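You operate a simulated robot arm through the tools that you are given. There is no shell and no other tool. Be economical: measure what you need, move in short steps, check, and stop when the job is done.

Carry out the task below with a simulated robot arm. There is one attempt and no reset: what you move stays moved.

TASK
Put the block from the reader into the found box and shut the lid.
Fine: leave the blue knob at NONE and the grey knob at OFF.

It is judged by the outcome, as a careful person would: the job done as asked, and still so three seconds after it is handed in. It fails if anything else is knocked over, pushed out of place, dropped, spilled or broken. A push-on lid holds only when it is set on centred and level and pressed home; a screw cap is set on level and turned clockwise until tight.

THE ROBOT
A 7-joint arm with a two-finger parallel gripper, fixed in place. Base frame: the origin is at the foot of the arm, x ahead of it, y to its left, z up; the work surface is at about z = 85. Lengths are in cm, angles in degrees, forces in N, time in s.
With the tool pointing down near the work surface it reaches from about 30 to 70 cm from the base axis. Its first joint turns from -66.0 to 66.0 degrees. Payload 1.57 kg.
The tool frame sits at the grasp point between the pads (the TCP): z along the fingers, y along the line on which they close. The tips reach 3 cm beyond it. Largest opening 11 cm; finger width 2.4, thickness 1.2; the body of the gripper, 4.8 by 11.2 cm, starts 7.8 cm behind the TCP.
Orientation is told as [roll, pitch, yaw] about the base's x, y, z axes, in that order, counted from this pose: with the fingers straight down and closing along the base's y, the tool's x points along the base's -x, its y along +y and its z along -z.

THE INTERFACE
- The arm moves only by the tool move_arm. Its argument "plan" is one flat list of numbers, 7 for each row, row after row: the shift along the base's x, y, z in cm, then the turn, a rotation vector about the base's x, y, z in degrees, then the closure, from 0 (fully open) to 1 (shut). In form: [dx, dy, dz, rx, ry, rz, hand, dx, dy, dz, rx, ry, rz, hand, ...]. A call has 1 to 8 rows; each row shifts and turns the commanded pose from where the row before left it. A row lasts 0.2 s, in which the tool goes at most 5 cm and 8.6 degrees; a call with a longer step from one row to the next is refused whole, and so is a gripper value outside its range. Where a pose cannot be reached the arm comes as near as it can. A force on the tool above 40 N (or 10 N above the force at the start of the call, whichever is more), or a blocked arm, ends the call early, and 0.2 s more pass. The fingers move at their own pace (about 10.8 cm/s each) and stop on an object; they squeeze with about 31 N. The grip force told is the motor's: it shows also when the fingers shut on nothing. Time passes only in rows, and 0.2 s behind the last, so rows that do not move let the fingers close. It gives the time, the measured TCP pose, the force on the tool (base axes), the opening and the grip force at its end, in the units of the frame above (readings bear some noise), and new pictures: "pictures" is both (left out), scene, wrist or none.
- Cameras (640 x 400 px; columns grow to the right, rows downward): "scene" is fixed at [15.71, -38.74, 140.14]; the picture's right is [0.83, -0.56, 0.00], its down [-0.33, -0.50, -0.80] and it looks along [0.44, 0.66, -0.60] (base axes); focal length 358 px, centre (320, 200). "wrist" rides on the gripper at [-3.6, 0, -8] in the tool frame; the picture's right is [0.00, -1.00, 0.00], its down [0.97, 0.00, -0.24] and it looks along [0.24, 0.00, 0.97] (tool axes); focal length 218 px, centre (320, 200).
- measure_at(camera, pixels): for up to 12 pixels [column, row] of the newest picture of that camera ("zoom" is the newest enlarged one), the place [x, y, z] in the base frame of the surface seen there, good to about 0.2 cm. No time passes.
- zoom(camera, box): a new picture of the part [left, top, right, bottom] of that camera's present view, enlarged. No time passes.
- finish_job(): hands the job in; it is judged then, once.

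Work in short steps. Measure before you move; look again where a grasp or a placing could have gone wrong, and mend it. You have 80 turns and 120 pictures in all, those below and enlarged ones among them. Open the gripper and draw the arm clear of the work before you hand the job in, unless the task says otherwise; then end with one line.

The tools are called by a JSON object that holds its "op" and its "data". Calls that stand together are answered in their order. move_arm: Moves the arm, as the interface text tells. Its arguments: {"type":"object","properties":{"plan":{"type":"array"},"pictures":{"type":"string","enum":["both","scene","wrist","none"]}},"required":["plan"]} The other tools are called the same way: measure_at (camera, pixels) gives the place of the surface under pixels of a picture; zoom (camera, box) takes an enlarged picture of a part of a camera's view; finish_job () hands the job in.

At the start:

```text
time: 0.0
eef_pos: [42.23, -1.63, 116.63]
orientation: [0.1, -0.1, 0.0]
wrist_force: [0.8, 0.7, -1.3]
opening: 11.03
grip_force: 0.1
```

scene: 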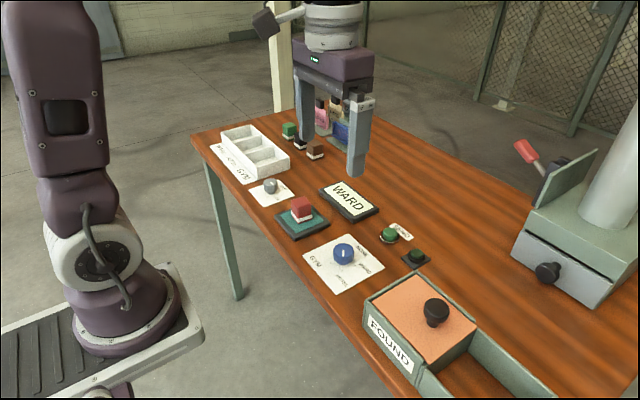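
wrist: 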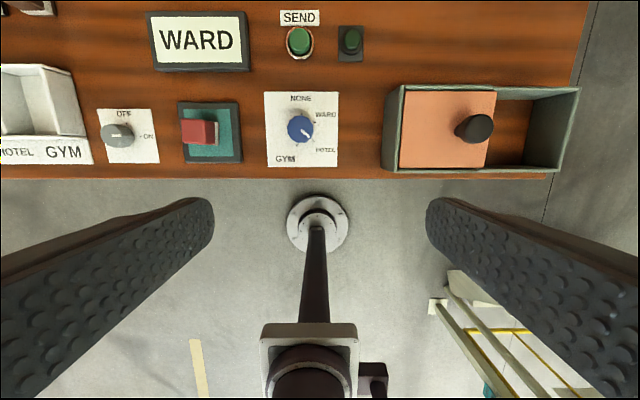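

The wrist view shows the red block on the teal reader at (200,132), the FOUND box with an orange lid at (450,130), and two knobs. I'll zoom in on both areas to see the details.

{"op": "zoom", "data": {"camera": "wrist", "box": [80, 70, 360, 180]}}

{"op": "zoom", "data": {"camera": "wrist", "box": [360, 60, 600, 190]}}

{"op": "zoom", "data": {"camera": "scene", "box": [340, 240, 580, 400]}}

{"op": "zoom", "data": {"camera": "scene", "box": [230, 160, 430, 300]}}

{"op": "measure_at", "data": {"camera": "wrist", "pixels": [[200, 132], [213, 121], [230, 140], [475, 128], [420, 130], [393, 130], [515, 130], [570, 130], [450, 88], [450, 172], [450, 100], [299, 130]]}}

{"op": "measure_at", "data": {"camera": "scene", "pixels": [[301, 203], [292, 215], [310, 215], [303, 222], [436, 305], [410, 310], [365, 300], [418, 365], [400, 280], [470, 320], [460, 345], [520, 375]]}}

```text
2.29 times, centred on (220, 125) of wrist
```

zoom: 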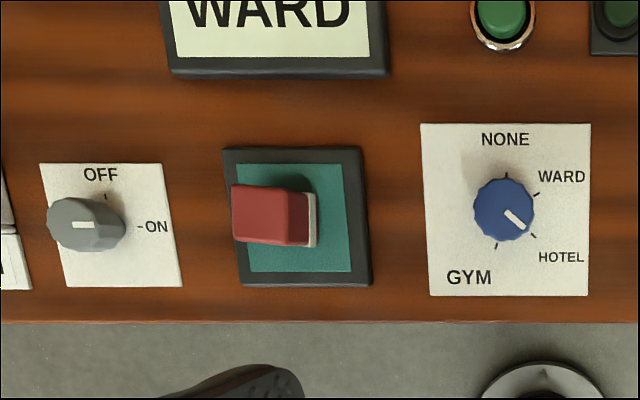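

```text
2.67 times, centred on (480, 125) of wrist
```

zoom: 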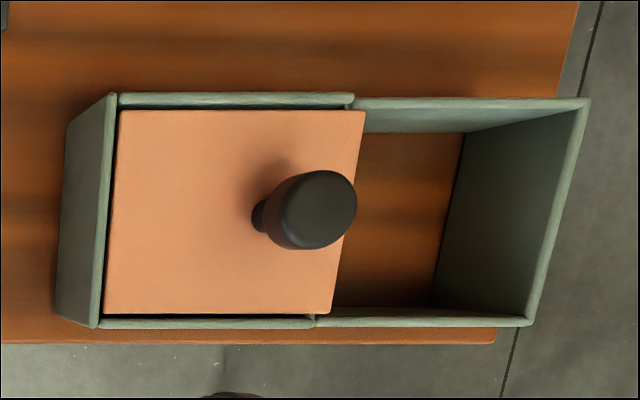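

```text
2.50 times, centred on (460, 320) of scene
```

zoom: 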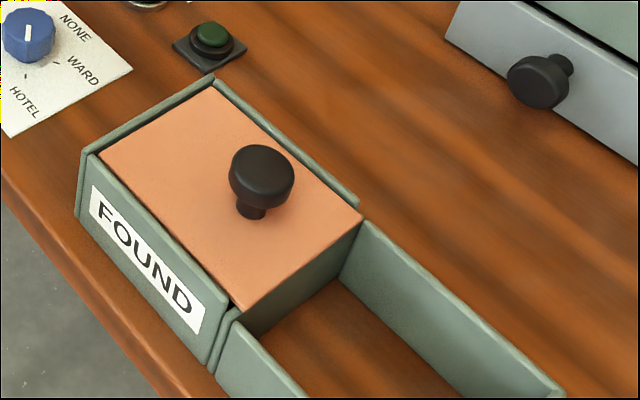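

```text
2.86 times, centred on (330, 230) of scene
```

zoom: 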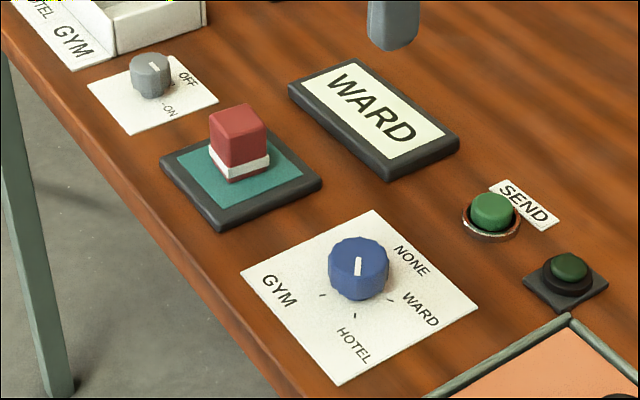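

```text
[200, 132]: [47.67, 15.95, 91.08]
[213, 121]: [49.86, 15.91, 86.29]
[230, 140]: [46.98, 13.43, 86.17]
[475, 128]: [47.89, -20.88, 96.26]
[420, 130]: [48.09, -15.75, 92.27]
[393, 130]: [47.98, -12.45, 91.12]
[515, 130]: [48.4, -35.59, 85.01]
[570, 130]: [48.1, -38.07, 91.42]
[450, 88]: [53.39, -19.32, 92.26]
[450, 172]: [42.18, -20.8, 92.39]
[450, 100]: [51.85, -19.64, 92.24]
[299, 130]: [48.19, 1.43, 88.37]
```

```text
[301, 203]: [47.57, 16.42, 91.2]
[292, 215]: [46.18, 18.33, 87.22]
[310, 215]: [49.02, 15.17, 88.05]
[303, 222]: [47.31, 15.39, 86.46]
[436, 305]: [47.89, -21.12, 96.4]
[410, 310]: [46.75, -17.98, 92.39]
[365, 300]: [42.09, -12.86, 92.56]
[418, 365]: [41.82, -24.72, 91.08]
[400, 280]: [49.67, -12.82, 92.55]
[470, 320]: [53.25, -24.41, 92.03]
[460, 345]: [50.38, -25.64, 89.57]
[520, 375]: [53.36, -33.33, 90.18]
```

The blue pointer seems to be at HOTEL, and the grey one may be at ON. I'll look closer at both knobs and measure their geometry.

{"op": "zoom", "data": {"camera": "wrist", "box": [90, 100, 170, 170]}}

{"op": "zoom", "data": {"camera": "scene", "box": [245, 165, 305, 215]}}

{"op": "zoom", "data": {"camera": "scene", "box": [300, 225, 390, 305]}}

{"op": "measure_at", "data": {"camera": "wrist", "pixels": [[117, 132], [108, 132], [125, 138], [140, 150], [126, 115], [141, 131], [290, 130], [310, 130], [315, 119], [313, 136], [302, 110], [297, 141]]}}

{"op": "measure_at", "data": {"camera": "scene", "pixels": [[270, 184], [265, 186], [275, 184], [343, 250], [335, 250], [352, 250], [343, 243], [344, 262], [366, 263], [343, 274], [330, 262], [288, 196]]}}

```text
5.71 times, centred on (130, 135) of wrist
```

zoom: 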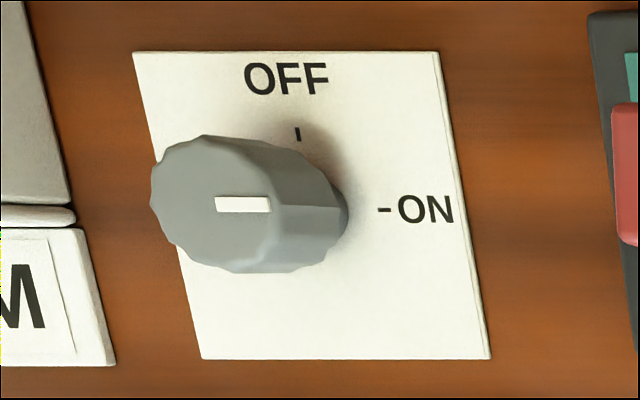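

```text
8.00 times, centred on (275, 190) of scene
```

zoom: 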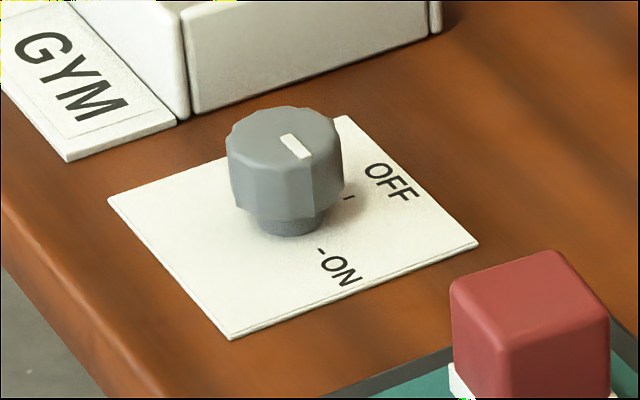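

```text
5.00 times, centred on (345, 265) of scene
```

zoom: 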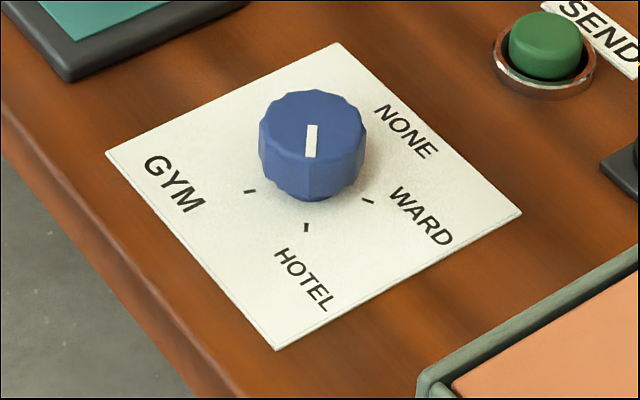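

```text
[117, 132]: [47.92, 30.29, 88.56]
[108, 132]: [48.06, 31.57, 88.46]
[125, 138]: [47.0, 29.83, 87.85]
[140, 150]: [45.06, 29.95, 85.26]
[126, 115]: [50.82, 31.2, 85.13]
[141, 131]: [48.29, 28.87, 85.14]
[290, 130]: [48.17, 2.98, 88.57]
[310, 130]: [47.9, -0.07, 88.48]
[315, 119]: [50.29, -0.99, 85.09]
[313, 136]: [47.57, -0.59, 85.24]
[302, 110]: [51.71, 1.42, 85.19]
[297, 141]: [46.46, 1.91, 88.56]
```

```text
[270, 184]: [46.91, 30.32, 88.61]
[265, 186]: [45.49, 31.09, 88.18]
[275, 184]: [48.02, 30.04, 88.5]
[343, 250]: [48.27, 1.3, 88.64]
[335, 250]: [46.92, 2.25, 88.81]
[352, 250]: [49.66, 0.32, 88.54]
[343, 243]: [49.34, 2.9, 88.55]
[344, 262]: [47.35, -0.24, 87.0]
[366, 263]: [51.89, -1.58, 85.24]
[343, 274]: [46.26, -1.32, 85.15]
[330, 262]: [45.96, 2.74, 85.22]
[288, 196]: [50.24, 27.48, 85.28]
```

The grey knob is pointing at ON and the blue at HOTEL, so both must be turned counterclockwise (grey about 90°, blue about 120°). I'll move above the grey knob first, partly closed and pre-turned -45°.

{"op": "move_arm", "data": {"plan": [0.3, 4.6, -1, 0, 0, -6, 0.3, 0.3, 4.6, -1, 0, 0, -6, 0.3, 0.3, 4.6, -1, 0, 0, -6, 0.3, 0.3, 4.6, -1, 0, 0, -6, 0.3, 0.3, 4.6, -1, 0, 0, -6, 0.3, 0.3, 4.6, -1, 0, 0, -6, 0.3, 0.3, 4.6, -1, 0, 0, -6, 0.3, 0, 0, 0, 0, 0, -3, 0.3]}}

```text
time: 1.8
eef_pos: [44.51, 30.57, 109.53]
orientation: [0.0, 0.0, -45.1]
wrist_force: [0.2, -0.4, -0.8]
opening: 7.69
grip_force: 0.0
```

scene: 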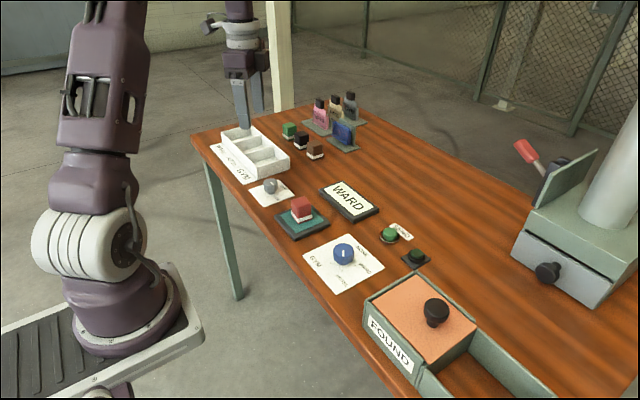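
wrist: 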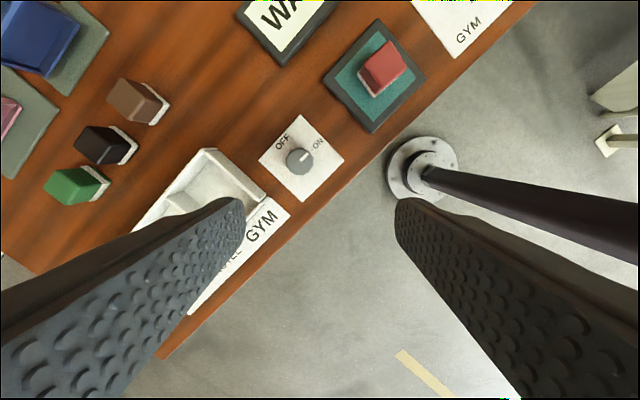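

The knob is at (299,160) with the tray just left of it. I'll measure both.

{"op": "measure_at", "data": {"camera": "wrist", "pixels": [[299, 160], [292, 160], [306, 160], [299, 153], [299, 167], [250, 185], [262, 190], [213, 152], [279, 211], [293, 149], [255, 178], [240, 180]]}}

{"op": "zoom", "data": {"camera": "wrist", "box": [240, 110, 360, 210]}}

```text
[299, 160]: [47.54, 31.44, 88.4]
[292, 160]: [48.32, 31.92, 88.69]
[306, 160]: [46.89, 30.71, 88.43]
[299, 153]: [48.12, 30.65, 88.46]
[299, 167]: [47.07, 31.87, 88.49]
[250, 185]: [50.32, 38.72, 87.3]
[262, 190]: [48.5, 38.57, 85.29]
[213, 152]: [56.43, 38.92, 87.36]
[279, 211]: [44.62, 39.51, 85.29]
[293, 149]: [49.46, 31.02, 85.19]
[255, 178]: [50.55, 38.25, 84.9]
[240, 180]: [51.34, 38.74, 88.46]
```

```text
4.00 times, centred on (300, 160) of wrist
```

zoom: 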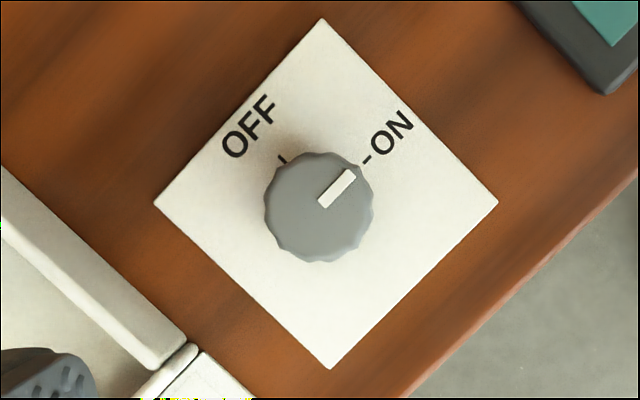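

Knob centre is about (47.4, 31.4), top at 88.5, and the tray is clear of it. I'll go down around the knob.

{"op": "move_arm", "data": {"plan": [2.9, 0.8, 0, 0, 0, 0, 0.4, 0, 0, -4.5, 0, 0, 0, 0.4, 0, 0, -4.5, 0, 0, 0, 0.4, 0, 0, -4.5, 0, 0, 0, 0.4, 0, 0, -4.2, 0, 0, 0, 0.4, 0, 0, -2.5, 0, 0, 0, 0.4]}}

```text
time: 3.2
eef_pos: [47.51, 31.36, 89.28]
orientation: [0.0, 0.0, -45.1]
wrist_force: [0.4, -0.1, 0.1]
opening: 6.63
grip_force: 0.1
```

scene: 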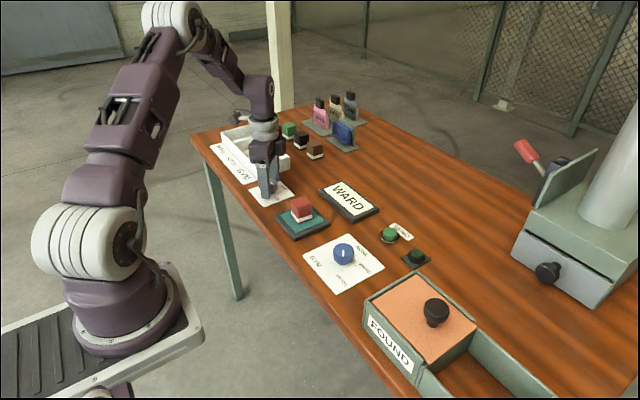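
wrist: 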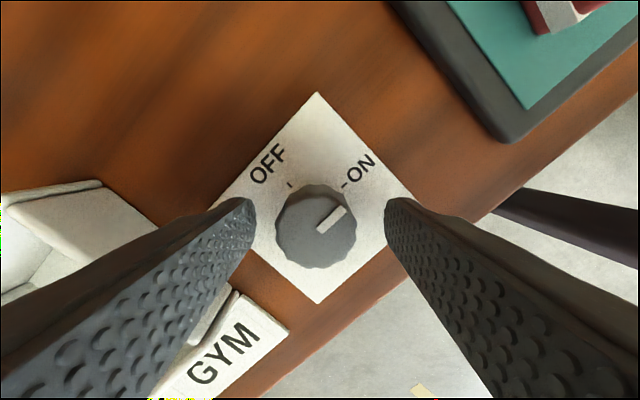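

The fingers straddle the knob, seen at (315,225). I'll verify its centre before closing.

{"op": "measure_at", "data": {"camera": "wrist", "pixels": [[276, 222], [356, 218], [315, 186], [313, 255], [315, 222], [335, 218]]}}

```text
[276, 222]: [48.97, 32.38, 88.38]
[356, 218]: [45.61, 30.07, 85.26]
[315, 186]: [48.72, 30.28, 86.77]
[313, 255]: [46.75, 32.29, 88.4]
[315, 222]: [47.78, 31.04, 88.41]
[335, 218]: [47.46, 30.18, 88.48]
```

The centre is about (47.7, 31.1), so I'll shift slightly, lower a bit and close.

{"op": "move_arm", "data": {"plan": [0.2, -0.25, -0.5, 0, 0, 0, 0.4, 0, 0, 0, 0, 0, 0, 0.8, 0, 0, 0, 0, 0, 0, 0.8, 0, 0, 0, 0, 0, 0, 0.8], "pictures": "wrist"}}

```text
time: 4.2
eef_pos: [47.77, 31.25, 88.81]
orientation: [0.3, -0.1, -45.1]
wrist_force: [19.2, 18.8, -9.5]
opening: 3.48
grip_force: 42.0
```

wrist: 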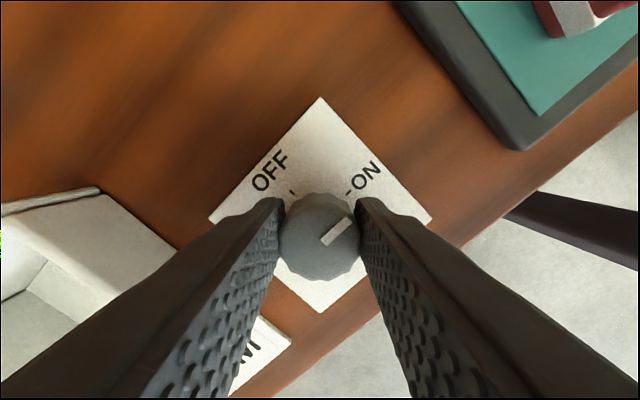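

The knob is gripped, with a side force of about 27 N along the finger line. I'll relieve it with a small shift and start turning counterclockwise.

{"op": "move_arm", "data": {"plan": [0.15, 0.15, 0, 0, 0, 0, 0.8, 0, 0, 0, 0, 0, 8, 0.8, 0, 0, 0, 0, 0, 8, 0.8, 0, 0, 0, 0, 0, 8, 0.8, 0, 0, 0, 0, 0, 8, 0.8], "pictures": "wrist"}}

```text
time: 5.4
eef_pos: [47.91, 31.53, 88.95]
orientation: [0.3, -0.3, -12.8]
wrist_force: [24.8, 20.4, -10.8]
opening: 3.47
grip_force: 42.2
```

wrist: 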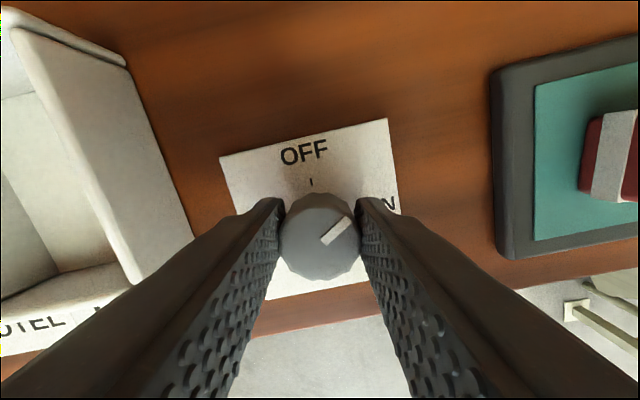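

The knob turns with the hand. My shift increased the side force, so I'll reverse it and keep turning.

{"op": "move_arm", "data": {"plan": [-0.3, -0.3, 0, 0, 0, 0, 0.8, 0, 0, 0, 0, 0, 8, 0.8, 0, 0, 0, 0, 0, 8, 0.8, 0, 0, 0, 0, 0, 8, 0.8], "pictures": "none"}}

```text
time: 5.7
eef_pos: [47.74, 31.43, 88.87]
orientation: [0.5, -0.4, -12.8]
wrist_force: [9.1, 6.8, -12.6]
opening: 3.49
grip_force: 42.7
stopped in row 1: the force on the tool passed its limit (the readings are from after the stop); the commanded pose is now the measured one
```

The force is down to about 11 N, and I'll continue turning.

{"op": "move_arm", "data": {"plan": [0, 0, 0, 0, 0, 7, 0.8, 0, 0, 0, 0, 0, 8, 0.8, 0, 0, 0, 0, 0, 8, 0.8, 0, 0, 0, 0, 0, 8, 0.8, 0, 0, 0, 0, 0, 8, 0.8], "pictures": "wrist"}}

```text
time: 6.7
eef_pos: [47.73, 31.55, 88.95]
orientation: [0.8, -0.7, 14.7]
wrist_force: [4.5, 6.0, -9.4]
opening: 3.49
grip_force: 42.3
stopped in row 4: the force on the tool passed its limit (the readings are from after the stop); the commanded pose is now the measured one
```

wrist: 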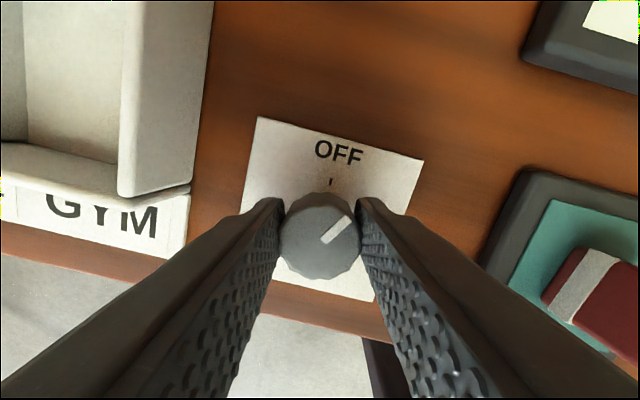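

60° are done and the forces have relaxed again. I'll turn the remaining 30° or so.

{"op": "move_arm", "data": {"plan": [0, 0, 0, 0, 0, 6, 0.8, 0, 0, 0, 0, 0, 7, 0.8, 0, 0, 0, 0, 0, 7, 0.8, 0, 0, 0, 0, 0, 8, 0.8], "pictures": "wrist"}}

```text
time: 7.7
eef_pos: [47.71, 31.7, 88.92]
orientation: [0.8, -0.6, 42.9]
wrist_force: [5.4, 25.9, -21.9]
opening: 3.45
grip_force: 42.0
```

wrist: 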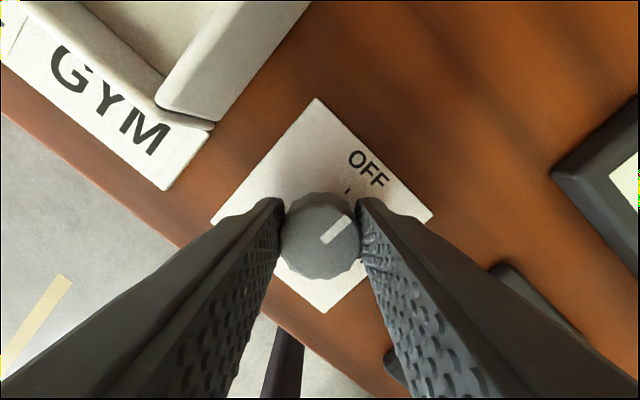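

The marker now points about toward OFF. I'll release and rise to check.

{"op": "move_arm", "data": {"plan": [0, 0, 0, 0, 0, 2, 0.8, 0, 0, 0, 0, 0, 0, 0.5, 0, 0, 0, 0, 0, 0, 0.5, 0, 0, 3, 0, 0, 0, 0.5, 0, 0, 4.5, 0, 0, 0, 0.5, 0, 0, 4.5, 0, 0, 0, 0.5], "pictures": "both"}}

{"op": "zoom", "data": {"camera": "scene", "box": [245, 165, 305, 215]}}

{"op": "zoom", "data": {"camera": "wrist", "box": [240, 110, 400, 260]}}

```text
time: 9.1
eef_pos: [47.66, 31.4, 100.94]
orientation: [0.7, -0.4, 44.7]
wrist_force: [0.3, 1.1, -0.4]
opening: 5.54
grip_force: 0.1
```

scene: 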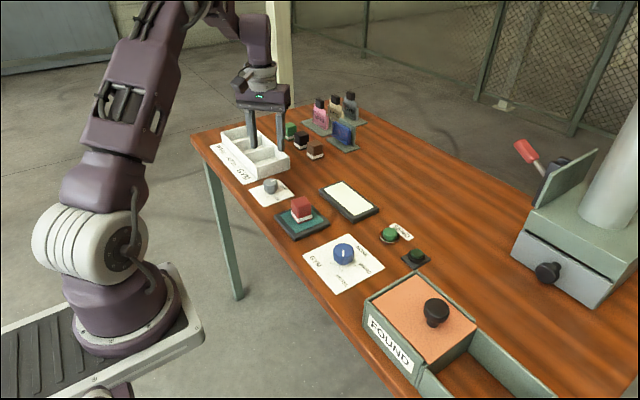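
wrist: 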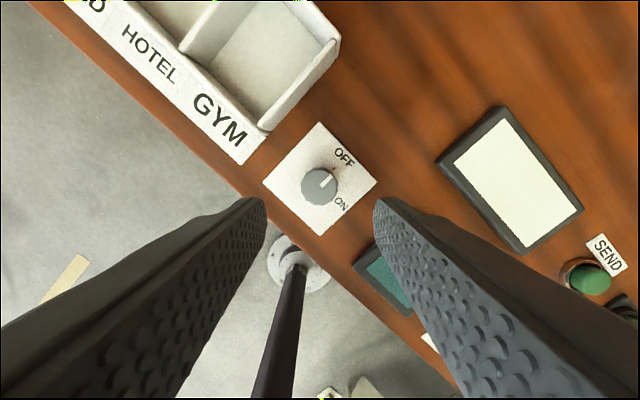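

```text
8.00 times, centred on (275, 190) of scene
```

zoom: 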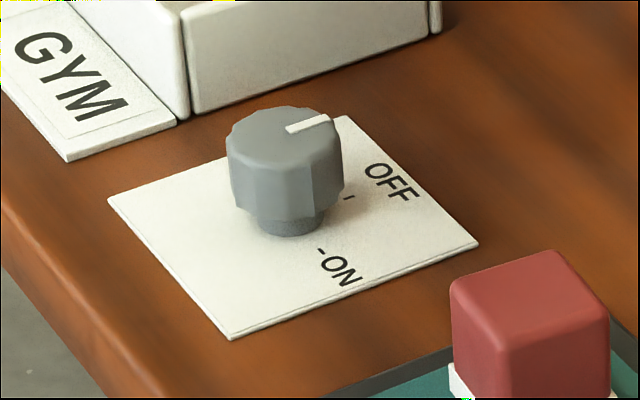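

```text
2.67 times, centred on (320, 185) of wrist
```

zoom: 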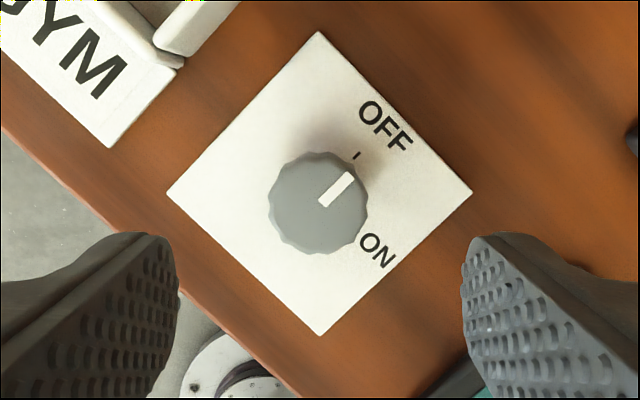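

Grey is at OFF and the display has gone blank. Next I'll go over the blue knob at about (48.2, 1.4), turning toward yaw -62° on the way.

{"op": "move_arm", "data": {"plan": [0, -3.75, 0, 0, 0, -8.5, 0.4, 0, -3.75, 0, 0, 0, -8.5, 0.4, 0, -3.75, 0, 0, 0, -8.5, 0.4, 0, -3.75, 0, 0, 0, -8.5, 0.4, 0, -3.75, 0, 0, 0, -8.5, 0.4, 0, -3.75, 0, 0, 0, -8.5, 0.4, 0, -3.75, 0, 0, 0, -8.5, 0.4, 0, -3.75, 0, 0, 0, -8.5, 0.4], "pictures": "none"}}

{"op": "move_arm", "data": {"plan": [0, 0, 0, -0.6, 0.4, -8, 0.4, 0, 0, 0, 0, 0, -8, 0.4, 0, 0, 0, 0, 0, -8, 0.4, 0, 0, 0, 0, 0, -8, 0.4, 0, 0, 0, 0, 0, -6.7, 0.4], "pictures": "both"}}

```text
time: 10.9
eef_pos: [47.72, 1.35, 100.86]
orientation: [0.7, -0.4, -23.5]
wrist_force: [0.0, -0.3, -0.2]
opening: 6.57
grip_force: 0.2
```

```text
time: 12.1
eef_pos: [47.78, 1.5, 100.99]
orientation: [0.0, -0.5, -62.1]
wrist_force: [1.8, 0.6, 0.5]
opening: 6.59
grip_force: 0.2
```

scene: 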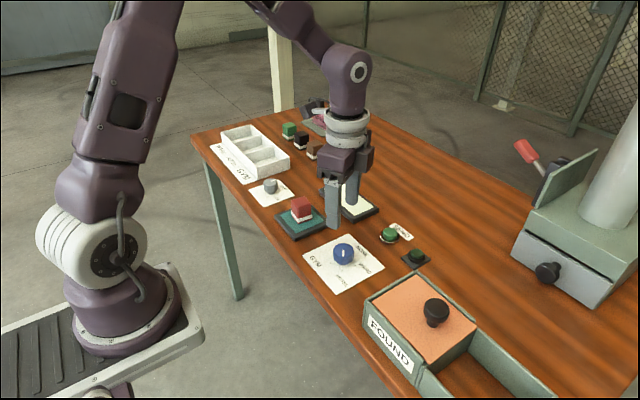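
wrist: 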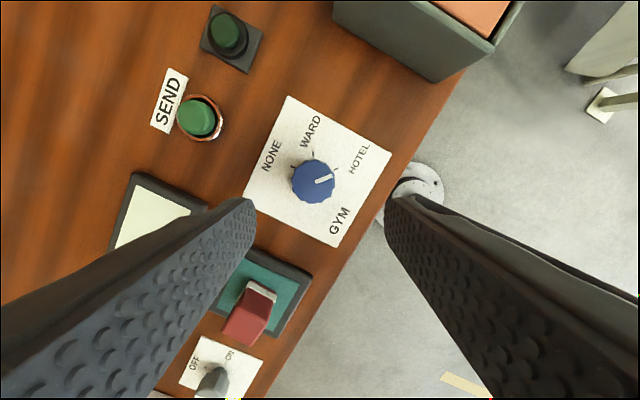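

I'll zoom in on the knob for its exact centre and angle, and measure the nearby display edge.

{"op": "zoom", "data": {"camera": "wrist", "box": [240, 120, 400, 240]}}

{"op": "measure_at", "data": {"camera": "wrist", "pixels": [[313, 181], [293, 181], [333, 181], [313, 161], [313, 200], [203, 205], [290, 166], [313, 152], [337, 169], [330, 205], [195, 208], [320, 188]]}}

```text
3.33 times, centred on (320, 180) of wrist
```

zoom: 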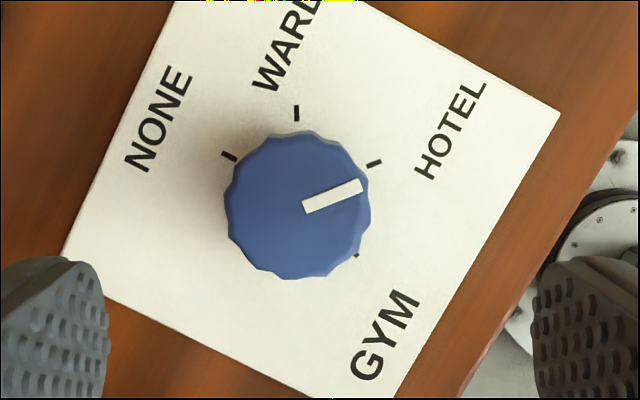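

```text
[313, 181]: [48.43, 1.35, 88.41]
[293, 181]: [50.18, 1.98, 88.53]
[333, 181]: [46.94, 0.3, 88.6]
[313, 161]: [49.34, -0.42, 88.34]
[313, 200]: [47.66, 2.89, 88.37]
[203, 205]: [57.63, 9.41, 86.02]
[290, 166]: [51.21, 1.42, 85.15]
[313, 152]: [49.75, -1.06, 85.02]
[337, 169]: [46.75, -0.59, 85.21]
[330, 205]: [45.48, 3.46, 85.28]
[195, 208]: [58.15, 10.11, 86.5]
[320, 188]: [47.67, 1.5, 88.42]
```

Knob centre is (48.4, 1.25) and the marker is about 131° clockwise of NONE. I'll descend and grip.

{"op": "move_arm", "data": {"plan": [0.6, -0.2, 0, 0, 0, 0, 0.4, 0, 0, -4.5, 0, 0, 0, 0.4, 0, 0, -4.5, 0, 0, 0, 0.4, 0, 0, -3.1, 0, 0, 0, 0.4, 0, 0, 0, 0, 0, 0, 0.4], "pictures": "wrist"}}

{"op": "measure_at", "data": {"camera": "wrist", "pixels": [[320, 232], [300, 232], [340, 232], [320, 215], [320, 250]]}}

```text
time: 13.3
eef_pos: [48.51, 1.31, 88.7]
orientation: [0.1, -0.5, -61.9]
wrist_force: [0.4, 0.5, 0.5]
opening: 6.58
grip_force: 0.0
```

wrist: 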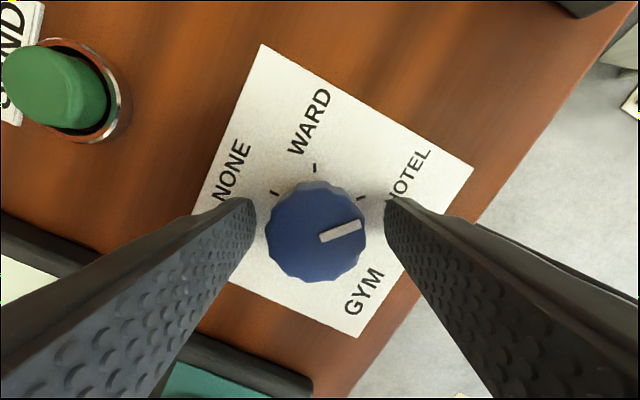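

```text
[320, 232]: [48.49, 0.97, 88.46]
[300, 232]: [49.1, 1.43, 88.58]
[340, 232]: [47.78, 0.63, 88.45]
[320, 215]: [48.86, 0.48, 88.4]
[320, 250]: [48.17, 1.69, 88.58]
```

It's well centred. I'll close and start turning counterclockwise.

{"op": "move_arm", "data": {"plan": [0, -0.1, 0.15, 0, 0, 0, 0.8, 0, 0, 0, 0, 0, 0, 0.8, 0, 0, 0, 0, 0, 0, 0.8, 0, 0, 0, 0, 0, 8, 0.8, 0, 0, 0, 0, 0, 8, 0.8, 0, 0, 0, 0, 0, 8, 0.8, 0, 0, 0, 0, 0, 8, 0.8, 0, 0, 0, 0, 0, 8, 0.8], "pictures": "wrist"}}

```text
time: 14.3
eef_pos: [48.63, 1.4, 88.86]
orientation: [0.2, -0.5, -57.7]
wrist_force: [7.6, 3.0, -12.9]
opening: 4.12
grip_force: 44.7
stopped in row 4: the force on the tool passed its limit (the readings are from after the stop); the commanded pose is now the measured one
```

wrist: 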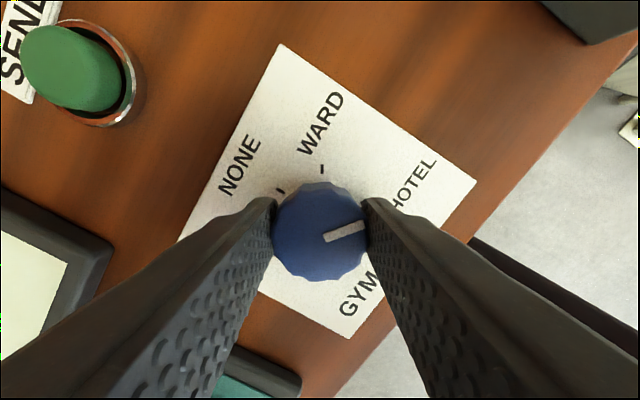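

Gripped with the forces relaxed, so I'll continue turning.

{"op": "move_arm", "data": {"plan": [0, 0, 0, 0, 0, 7, 0.8, 0, 0, 0, 0, 0, 7, 0.8, 0, 0, 0, 0, 0, 7, 0.8, 0, 0, 0, 0, 0, 7, 0.8, 0, 0, 0, 0, 0, 7, 0.8, 0, 0, 0, 0, 0, 7, 0.8, 0, 0, 0, 0, 0, 7, 0.8, 0, 0, 0, 0, 0, 7, 0.8], "pictures": "wrist"}}

```text
time: 16.1
eef_pos: [48.68, 1.49, 88.93]
orientation: [0.2, -0.6, -1.2]
wrist_force: [22.6, 25.5, -15.2]
opening: 4.13
grip_force: 44.8
```

wrist: 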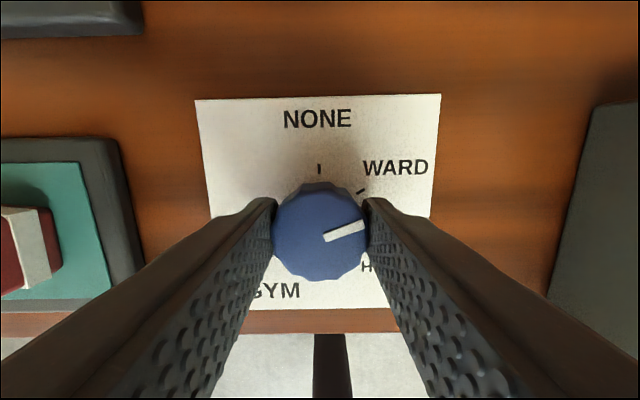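

It's turning properly, with about 70° left. I'll continue with a tiny relieving shift.

{"op": "move_arm", "data": {"plan": [-0.1, -0.1, 0, 0, 0, 3, 0.8, 0, 0, 0, 0, 0, 7, 0.8, 0, 0, 0, 0, 0, 7, 0.8, 0, 0, 0, 0, 0, 7, 0.8, 0, 0, 0, 0, 0, 7, 0.8, 0, 0, 0, 0, 0, 7, 0.8, 0, 0, 0, 0, 0, 7, 0.8, 0, 0, 0, 0, 0, 7, 0.8], "pictures": "wrist"}}

```text
time: 16.6
eef_pos: [48.65, 1.44, 88.96]
orientation: [0.4, -0.9, 3.2]
wrist_force: [3.0, 5.9, -11.6]
opening: 4.12
grip_force: 45.3
stopped in row 2: the force on the tool passed its limit (the readings are from after the stop); the commanded pose is now the measured one
```

wrist: 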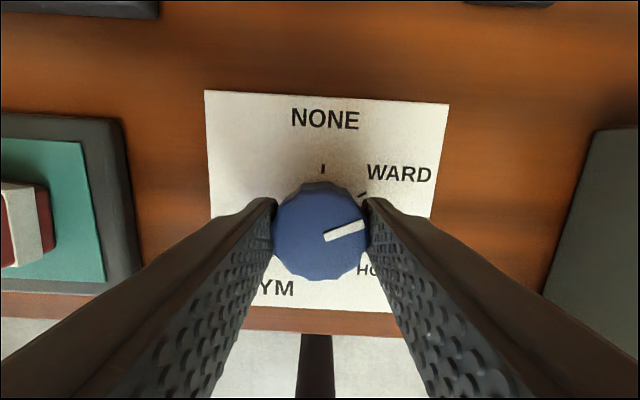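

The force reset, so I'll keep turning.

{"op": "move_arm", "data": {"plan": [0, 0, 0, 0, 0, 7, 0.8, 0, 0, 0, 0, 0, 7, 0.8, 0, 0, 0, 0, 0, 7, 0.8, 0, 0, 0, 0, 0, 7, 0.8, 0, 0, 0, 0, 0, 7, 0.8, 0, 0, 0, 0, 0, 7, 0.8, 0, 0, 0, 0, 0, 7, 0.8], "pictures": "wrist"}}

```text
time: 18.1
eef_pos: [48.52, 1.53, 88.91]
orientation: [0.4, -0.9, 52.4]
wrist_force: [2.2, 27.8, -19.8]
opening: 4.13
grip_force: 45.1
```

wrist: 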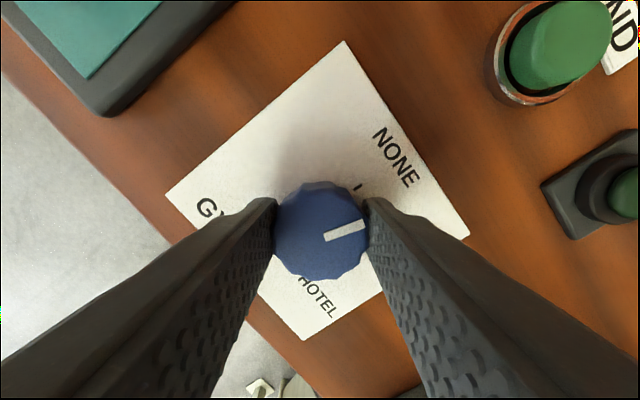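

About 18° remain. I'll finish the turn and release.

{"op": "move_arm", "data": {"plan": [0, 0, 0, 0, 0, 6, 0.8, 0, 0, 0, 0, 0, 6, 0.8, 0, 0, 0, 0, 0, 6, 0.8, 0, 0, 0, 0, 0, 0, 0.4, 0, 0, 0, 0, 0, 0, 0.4, 0, 0, 4, 0, 0, 0, 0.4, 0, 0, 4.5, 0, 0, 0, 0.4, 0, 0, 4.5, 0, 0, 0, 0.4], "pictures": "both"}}

{"op": "zoom", "data": {"camera": "wrist", "box": [240, 110, 400, 230]}}

```text
time: 19.9
eef_pos: [48.59, 1.45, 102.14]
orientation: [0.3, -0.8, 70.2]
wrist_force: [-0.2, -0.1, 0.5]
opening: 6.61
grip_force: 0.1
```

scene: 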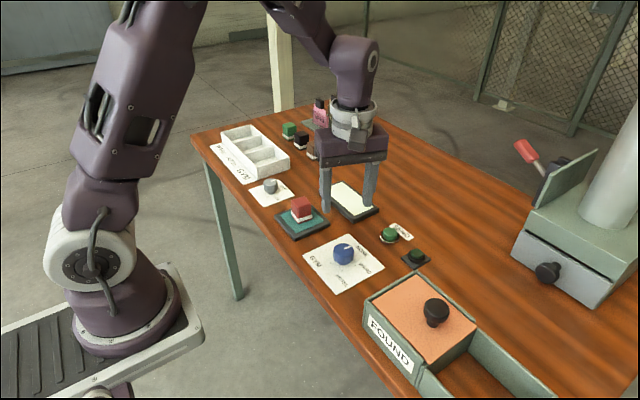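
wrist: 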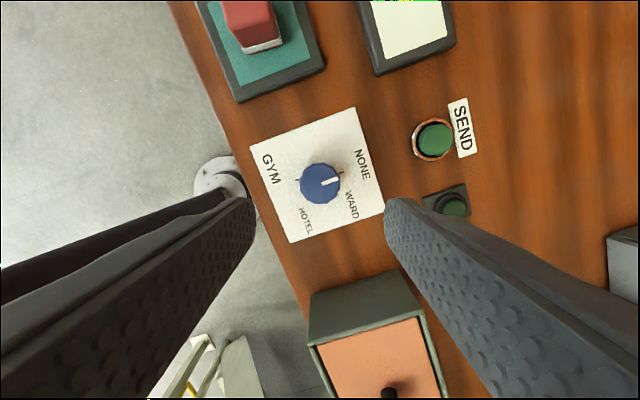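

```text
3.33 times, centred on (320, 170) of wrist
```

zoom: 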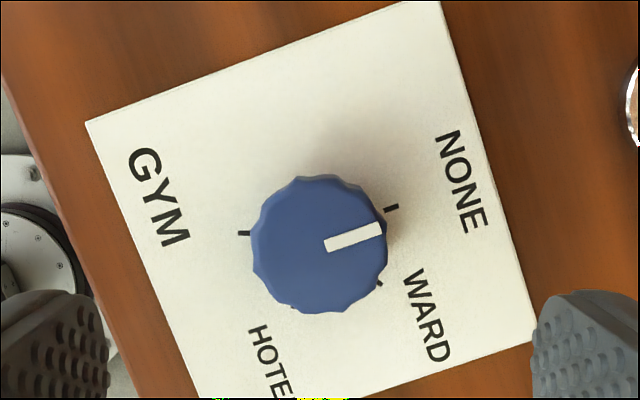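

Blue is at NONE. Now the lid: I'll move above the FOUND box while returning yaw to 0.

{"op": "move_arm", "data": {"plan": [-0.1, -2.2, 0.5, 0, 0, -8.5, 0.3, -0.1, -2.2, 0.5, 0, 0, -8.5, 0.3, -0.1, -2.2, 0.5, 0, 0, -8.5, 0.3, -0.1, -2.2, 0.5, 0, 0, -8.5, 0.3, -0.1, -2.2, 0.5, 0, 0, -8.5, 0.3, -0.1, -2.2, 0.5, 0, 0, -8.5, 0.3, -0.1, -2.2, 0.5, 0, 0, -8.5, 0.3, -0.1, -2.2, 0.5, 0, 0, -8.5, 0.3], "pictures": "none"}}

{"op": "move_arm", "data": {"plan": [-1.5, -2.4, 1, 0, 0, -2.2, 0.3, -1.5, -2.4, 1, -0.3, 0.8, 0, 0.3, 0, 0, 0, 0, 0, 0, 0.3], "pictures": "both"}}

{"op": "zoom", "data": {"camera": "wrist", "box": [200, 60, 480, 235]}}

```text
time: 21.8
eef_pos: [47.82, -16.26, 106.04]
orientation: [0.3, -0.9, 1.9]
wrist_force: [0.4, 0.3, -0.4]
opening: 7.68
grip_force: 0.1
```

```text
time: 22.6
eef_pos: [44.89, -21.01, 107.9]
orientation: [0.1, -0.1, -0.1]
wrist_force: [-0.3, -0.4, 0.1]
opening: 7.69
grip_force: 0.0
```

scene: 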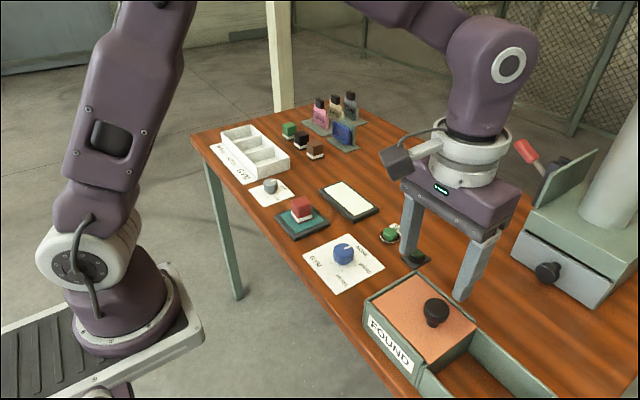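
wrist: 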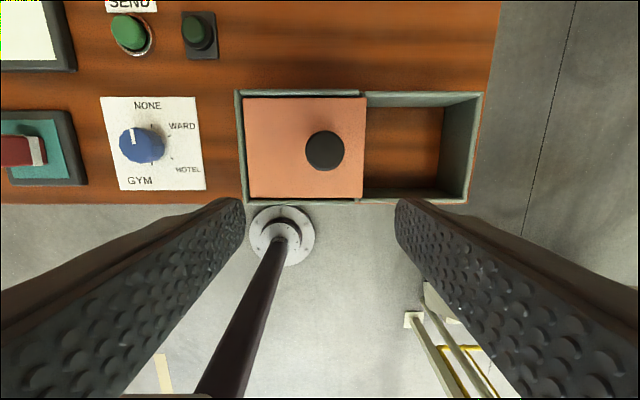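

```text
2.29 times, centred on (340, 148) of wrist
```

zoom: 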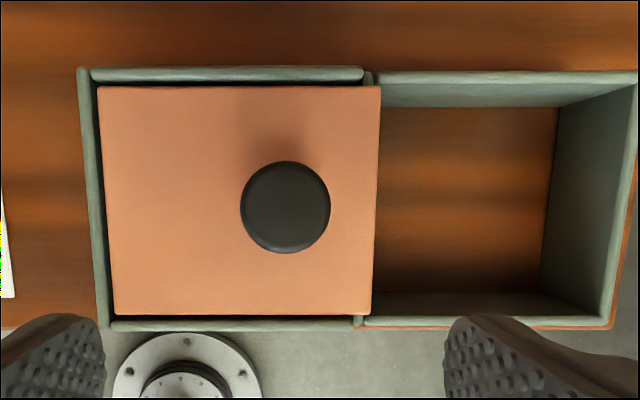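

The lid appears to slide to the right (-y) over the open frame. I'll measure the knob, the walls and the lid edges.

{"op": "measure_at", "data": {"camera": "wrist", "pixels": [[325, 150], [307, 150], [342, 150], [325, 133], [325, 168], [241, 150], [250, 150], [361, 150], [300, 93], [300, 200], [420, 97], [462, 150]]}}

{"op": "measure_at", "data": {"camera": "scene", "pixels": [[432, 328], [432, 320], [475, 326], [472, 333], [430, 365], [480, 345], [428, 374], [540, 392]]}}

{"op": "zoom", "data": {"camera": "scene", "box": [410, 290, 530, 400]}}

```text
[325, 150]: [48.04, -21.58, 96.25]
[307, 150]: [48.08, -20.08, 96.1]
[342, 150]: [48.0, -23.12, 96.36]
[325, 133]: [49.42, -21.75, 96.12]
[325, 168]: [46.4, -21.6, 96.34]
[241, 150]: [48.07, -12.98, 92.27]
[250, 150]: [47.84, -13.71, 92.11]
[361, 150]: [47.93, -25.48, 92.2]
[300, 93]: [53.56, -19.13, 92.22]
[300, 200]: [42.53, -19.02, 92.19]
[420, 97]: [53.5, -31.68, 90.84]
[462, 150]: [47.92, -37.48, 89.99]
```

```text
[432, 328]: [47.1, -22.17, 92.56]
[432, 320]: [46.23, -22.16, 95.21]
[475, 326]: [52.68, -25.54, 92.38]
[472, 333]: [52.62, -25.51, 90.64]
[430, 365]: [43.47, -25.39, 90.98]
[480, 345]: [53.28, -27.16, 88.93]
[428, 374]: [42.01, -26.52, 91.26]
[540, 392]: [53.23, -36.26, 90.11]
```

```text
3.64 times, centred on (470, 345) of scene
```

zoom: 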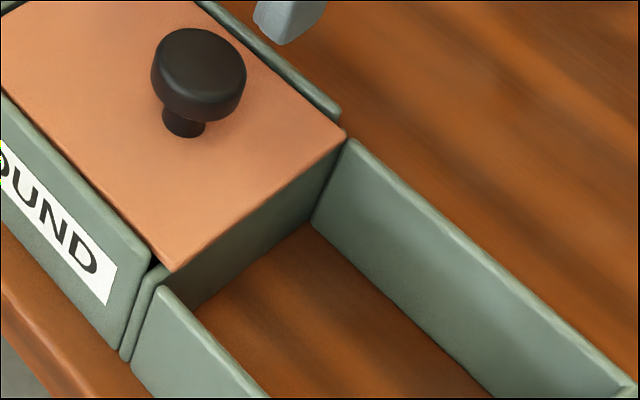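

Knob centre is (48.0, -21.6), top at 96.3, and the lid surface is at 92.3. I'll descend and grip with the tips about 0.5 above the lid.

{"op": "move_arm", "data": {"plan": [3.1, -0.6, 0, 0, 0, 0, 0.35, 0, 0, -4.5, 0, 0, 0, 0.4, 0, 0, -4, 0, 0, 0, 0.4, 0, 0, -3.5, 0, 0, 0, 0.4, 0, 0, 0, 0, 0, 0, 0.4, 0, 0, 0, 0, 0, 0, 0.8, 0, 0, 0, 0, 0, 0, 0.8]}}

```text
time: 24.1
eef_pos: [47.97, -21.55, 95.92]
orientation: [0.1, 0.0, 0.0]
wrist_force: [-0.2, -0.1, -8.2]
opening: 3.53
grip_force: 42.8
```

scene: 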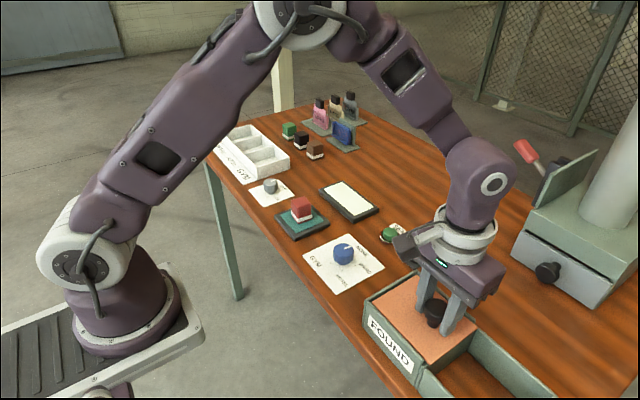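
wrist: 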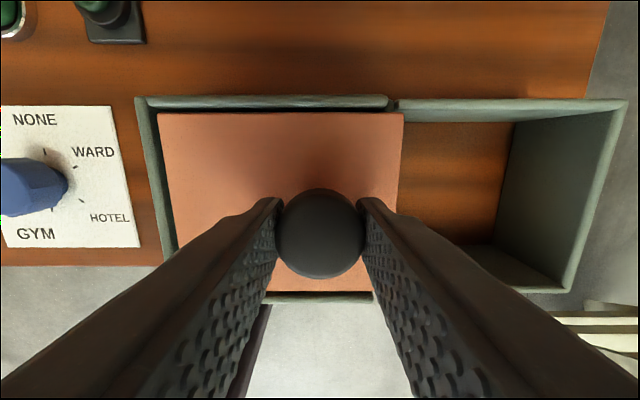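

The knob is gripped. I'll try a gentle slide to -y.

{"op": "move_arm", "data": {"plan": [0, -0.7, 0, 0, 0, 0, 0.8, 0, -0.7, 0, 0, 0, 0, 0.8, 0, -0.8, 0, 0, 0, 0, 0.8]}}

```text
time: 24.9
eef_pos: [47.9, -23.78, 96.0]
orientation: [0.1, 0.1, 0.0]
wrist_force: [3.4, 0.0, -20.6]
opening: 3.53
grip_force: 42.9
```

scene: 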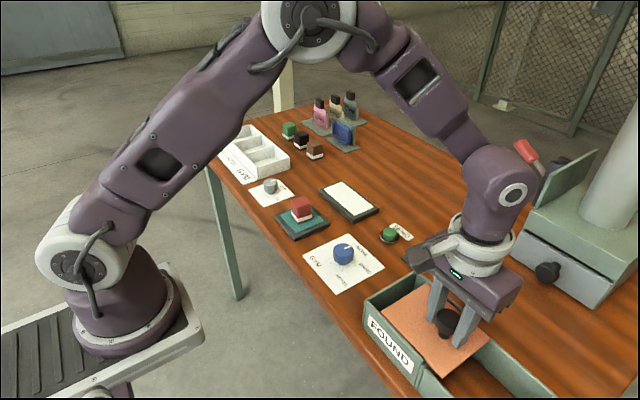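
wrist: 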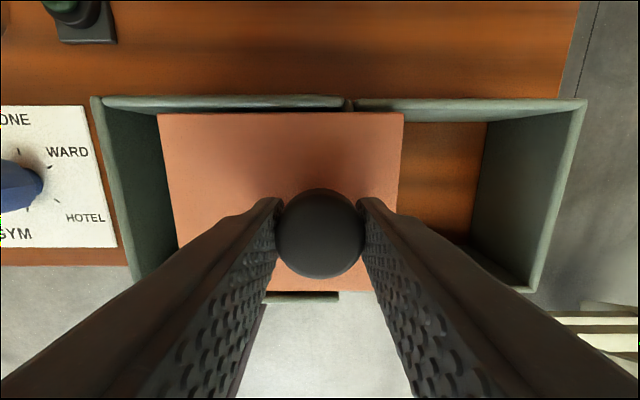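

It slides, and the box is opening on its left side. I'll continue, with a limit on force.

{"op": "move_arm", "data": {"plan": [0, -1.2, 0, 0, 0, 0, 0.8, 0, -1.2, 0, 0, 0, 0, 0.8, 0, -1.2, 0, 0, 0, 0, 0.8, 0, -1.2, 0, 0, 0, 0, 0.8, 0, -1.2, 0, 0, 0, 0, 0.8, 0, -1.2, 0, 0, 0, 0, 0.8, 0, -1, 0, 0, 0, 0, 0.8]}}

```text
time: 26.6
eef_pos: [47.9, -31.96, 95.9]
orientation: [0.1, -0.1, -0.1]
wrist_force: [7.2, 0.1, -24.1]
opening: 3.54
grip_force: 42.5
```

scene: 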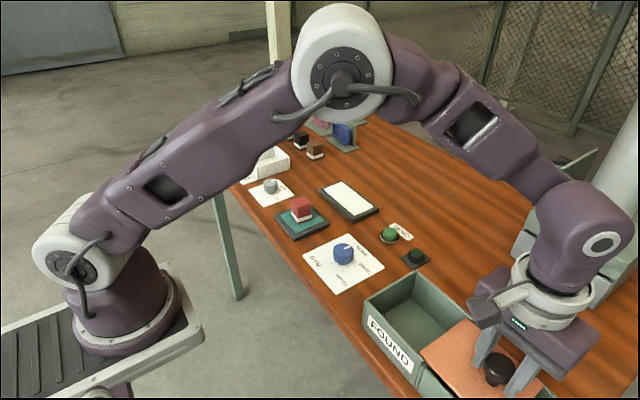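
wrist: 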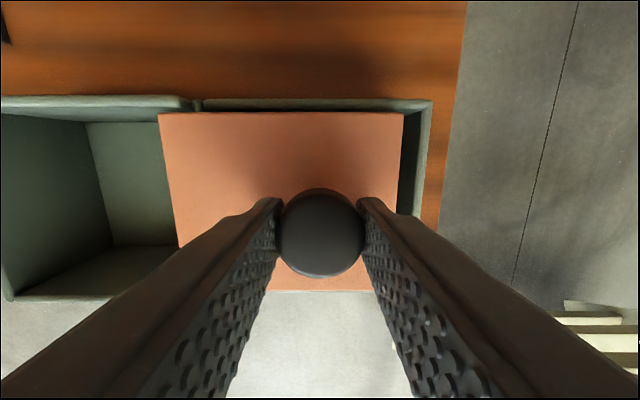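

The lid is about 10 cm open and the box interior is visible. I'll release the knob and rise.

{"op": "move_arm", "data": {"plan": [0, 0, 0, 0, 0, 0, 0.4, 0, 0, 0, 0, 0, 0, 0.4, 0, 0, 2, 0, 0, 0, 0.4, 0, 0, 4.5, 0, 0, 0, 0.3, 0, 2, 4.5, 0, 0, 0, 0.2]}}

```text
time: 27.8
eef_pos: [47.73, -29.96, 107.09]
orientation: [0.2, -0.1, 0.0]
wrist_force: [0.1, 0.4, 0.2]
opening: 8.81
grip_force: 0.1
```

scene: 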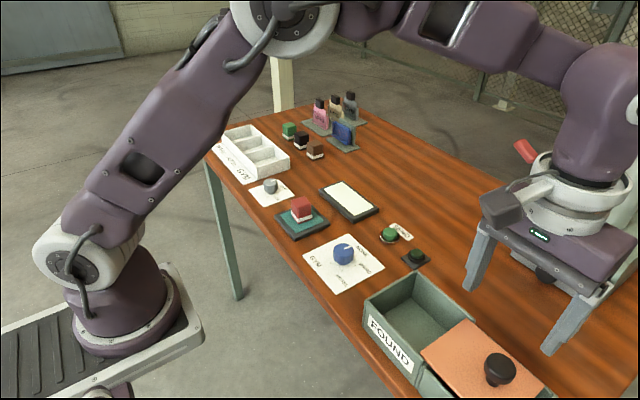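
wrist: 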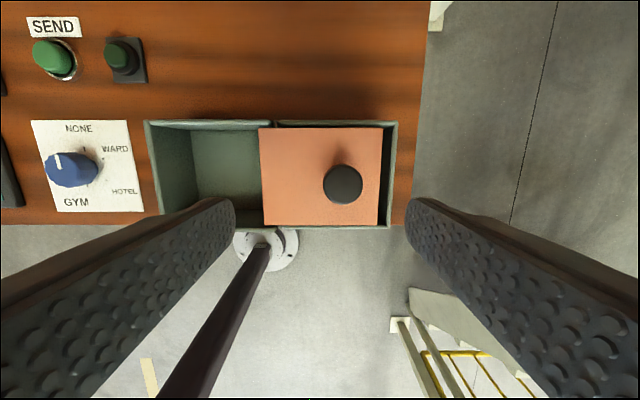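

The lid stays put. I'll measure the box opening, then travel to the block.

{"op": "measure_at", "data": {"camera": "wrist", "pixels": [[225, 165], [200, 165], [148, 165], [262, 165], [343, 183], [220, 123], [225, 190]]}}

{"op": "move_arm", "data": {"plan": [-0.4, 4.8, 0, 0, 0, 0, 0.2, -0.4, 4.8, 0, 0, 0, 0, 0.2, -0.4, 4.8, 0, 0, 0, 0, 0.2, -0.4, 4.8, 0, 0, 0, 0, 0.2, -0.4, 4.8, 0, 0, 0, 0, 0.2, -0.4, 4.8, 0, 0, 0, 0, 0.2, -0.4, 4.8, 0, 0, 0, 0, 0.2, -0.4, 4.8, 0, 0, 0, 0, 0.2], "pictures": "none"}}

{"op": "move_arm", "data": {"plan": [0, 4.2, 0, 0, 0, 0, 0.3, 0, 4, 0, 0, 0, 0, 0.3, 0, 0, 0, 0, 0, 0, 0.3], "pictures": "wrist"}}

{"op": "zoom", "data": {"camera": "wrist", "box": [240, 100, 400, 220]}}

```text
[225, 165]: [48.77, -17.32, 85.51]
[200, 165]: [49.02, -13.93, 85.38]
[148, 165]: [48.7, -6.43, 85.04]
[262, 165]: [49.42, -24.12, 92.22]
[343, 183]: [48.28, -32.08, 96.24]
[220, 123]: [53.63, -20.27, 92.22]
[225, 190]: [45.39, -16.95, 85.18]
```

```text
time: 29.6
eef_pos: [44.72, 8.66, 107.05]
orientation: [0.0, 0.1, -0.1]
wrist_force: [0.2, 1.0, 0.1]
opening: 8.78
grip_force: 0.0
```

```text
time: 30.4
eef_pos: [44.71, 16.82, 106.98]
orientation: [0.1, -0.1, 0.0]
wrist_force: [0.3, 0.4, 1.0]
opening: 7.68
grip_force: 0.0
```

wrist: 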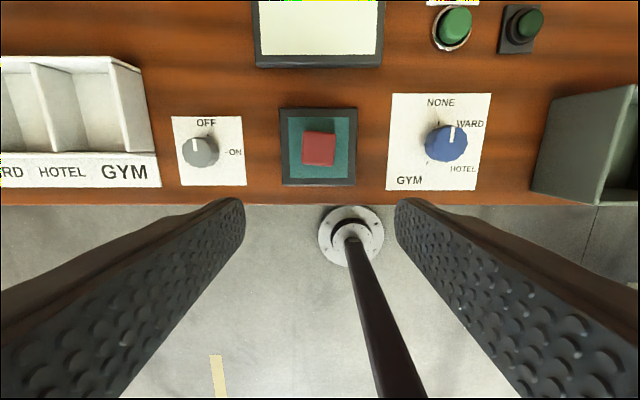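

```text
3.33 times, centred on (320, 160) of wrist
```

zoom: 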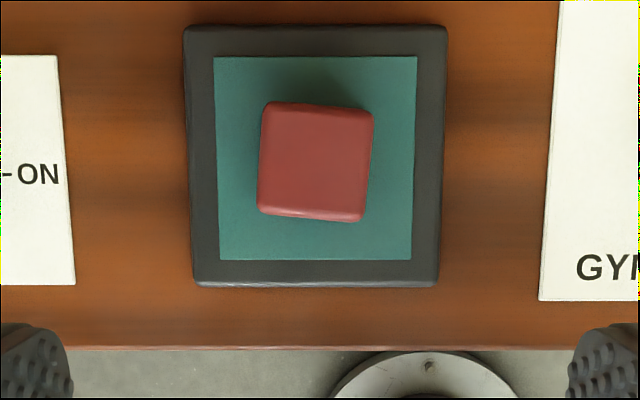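

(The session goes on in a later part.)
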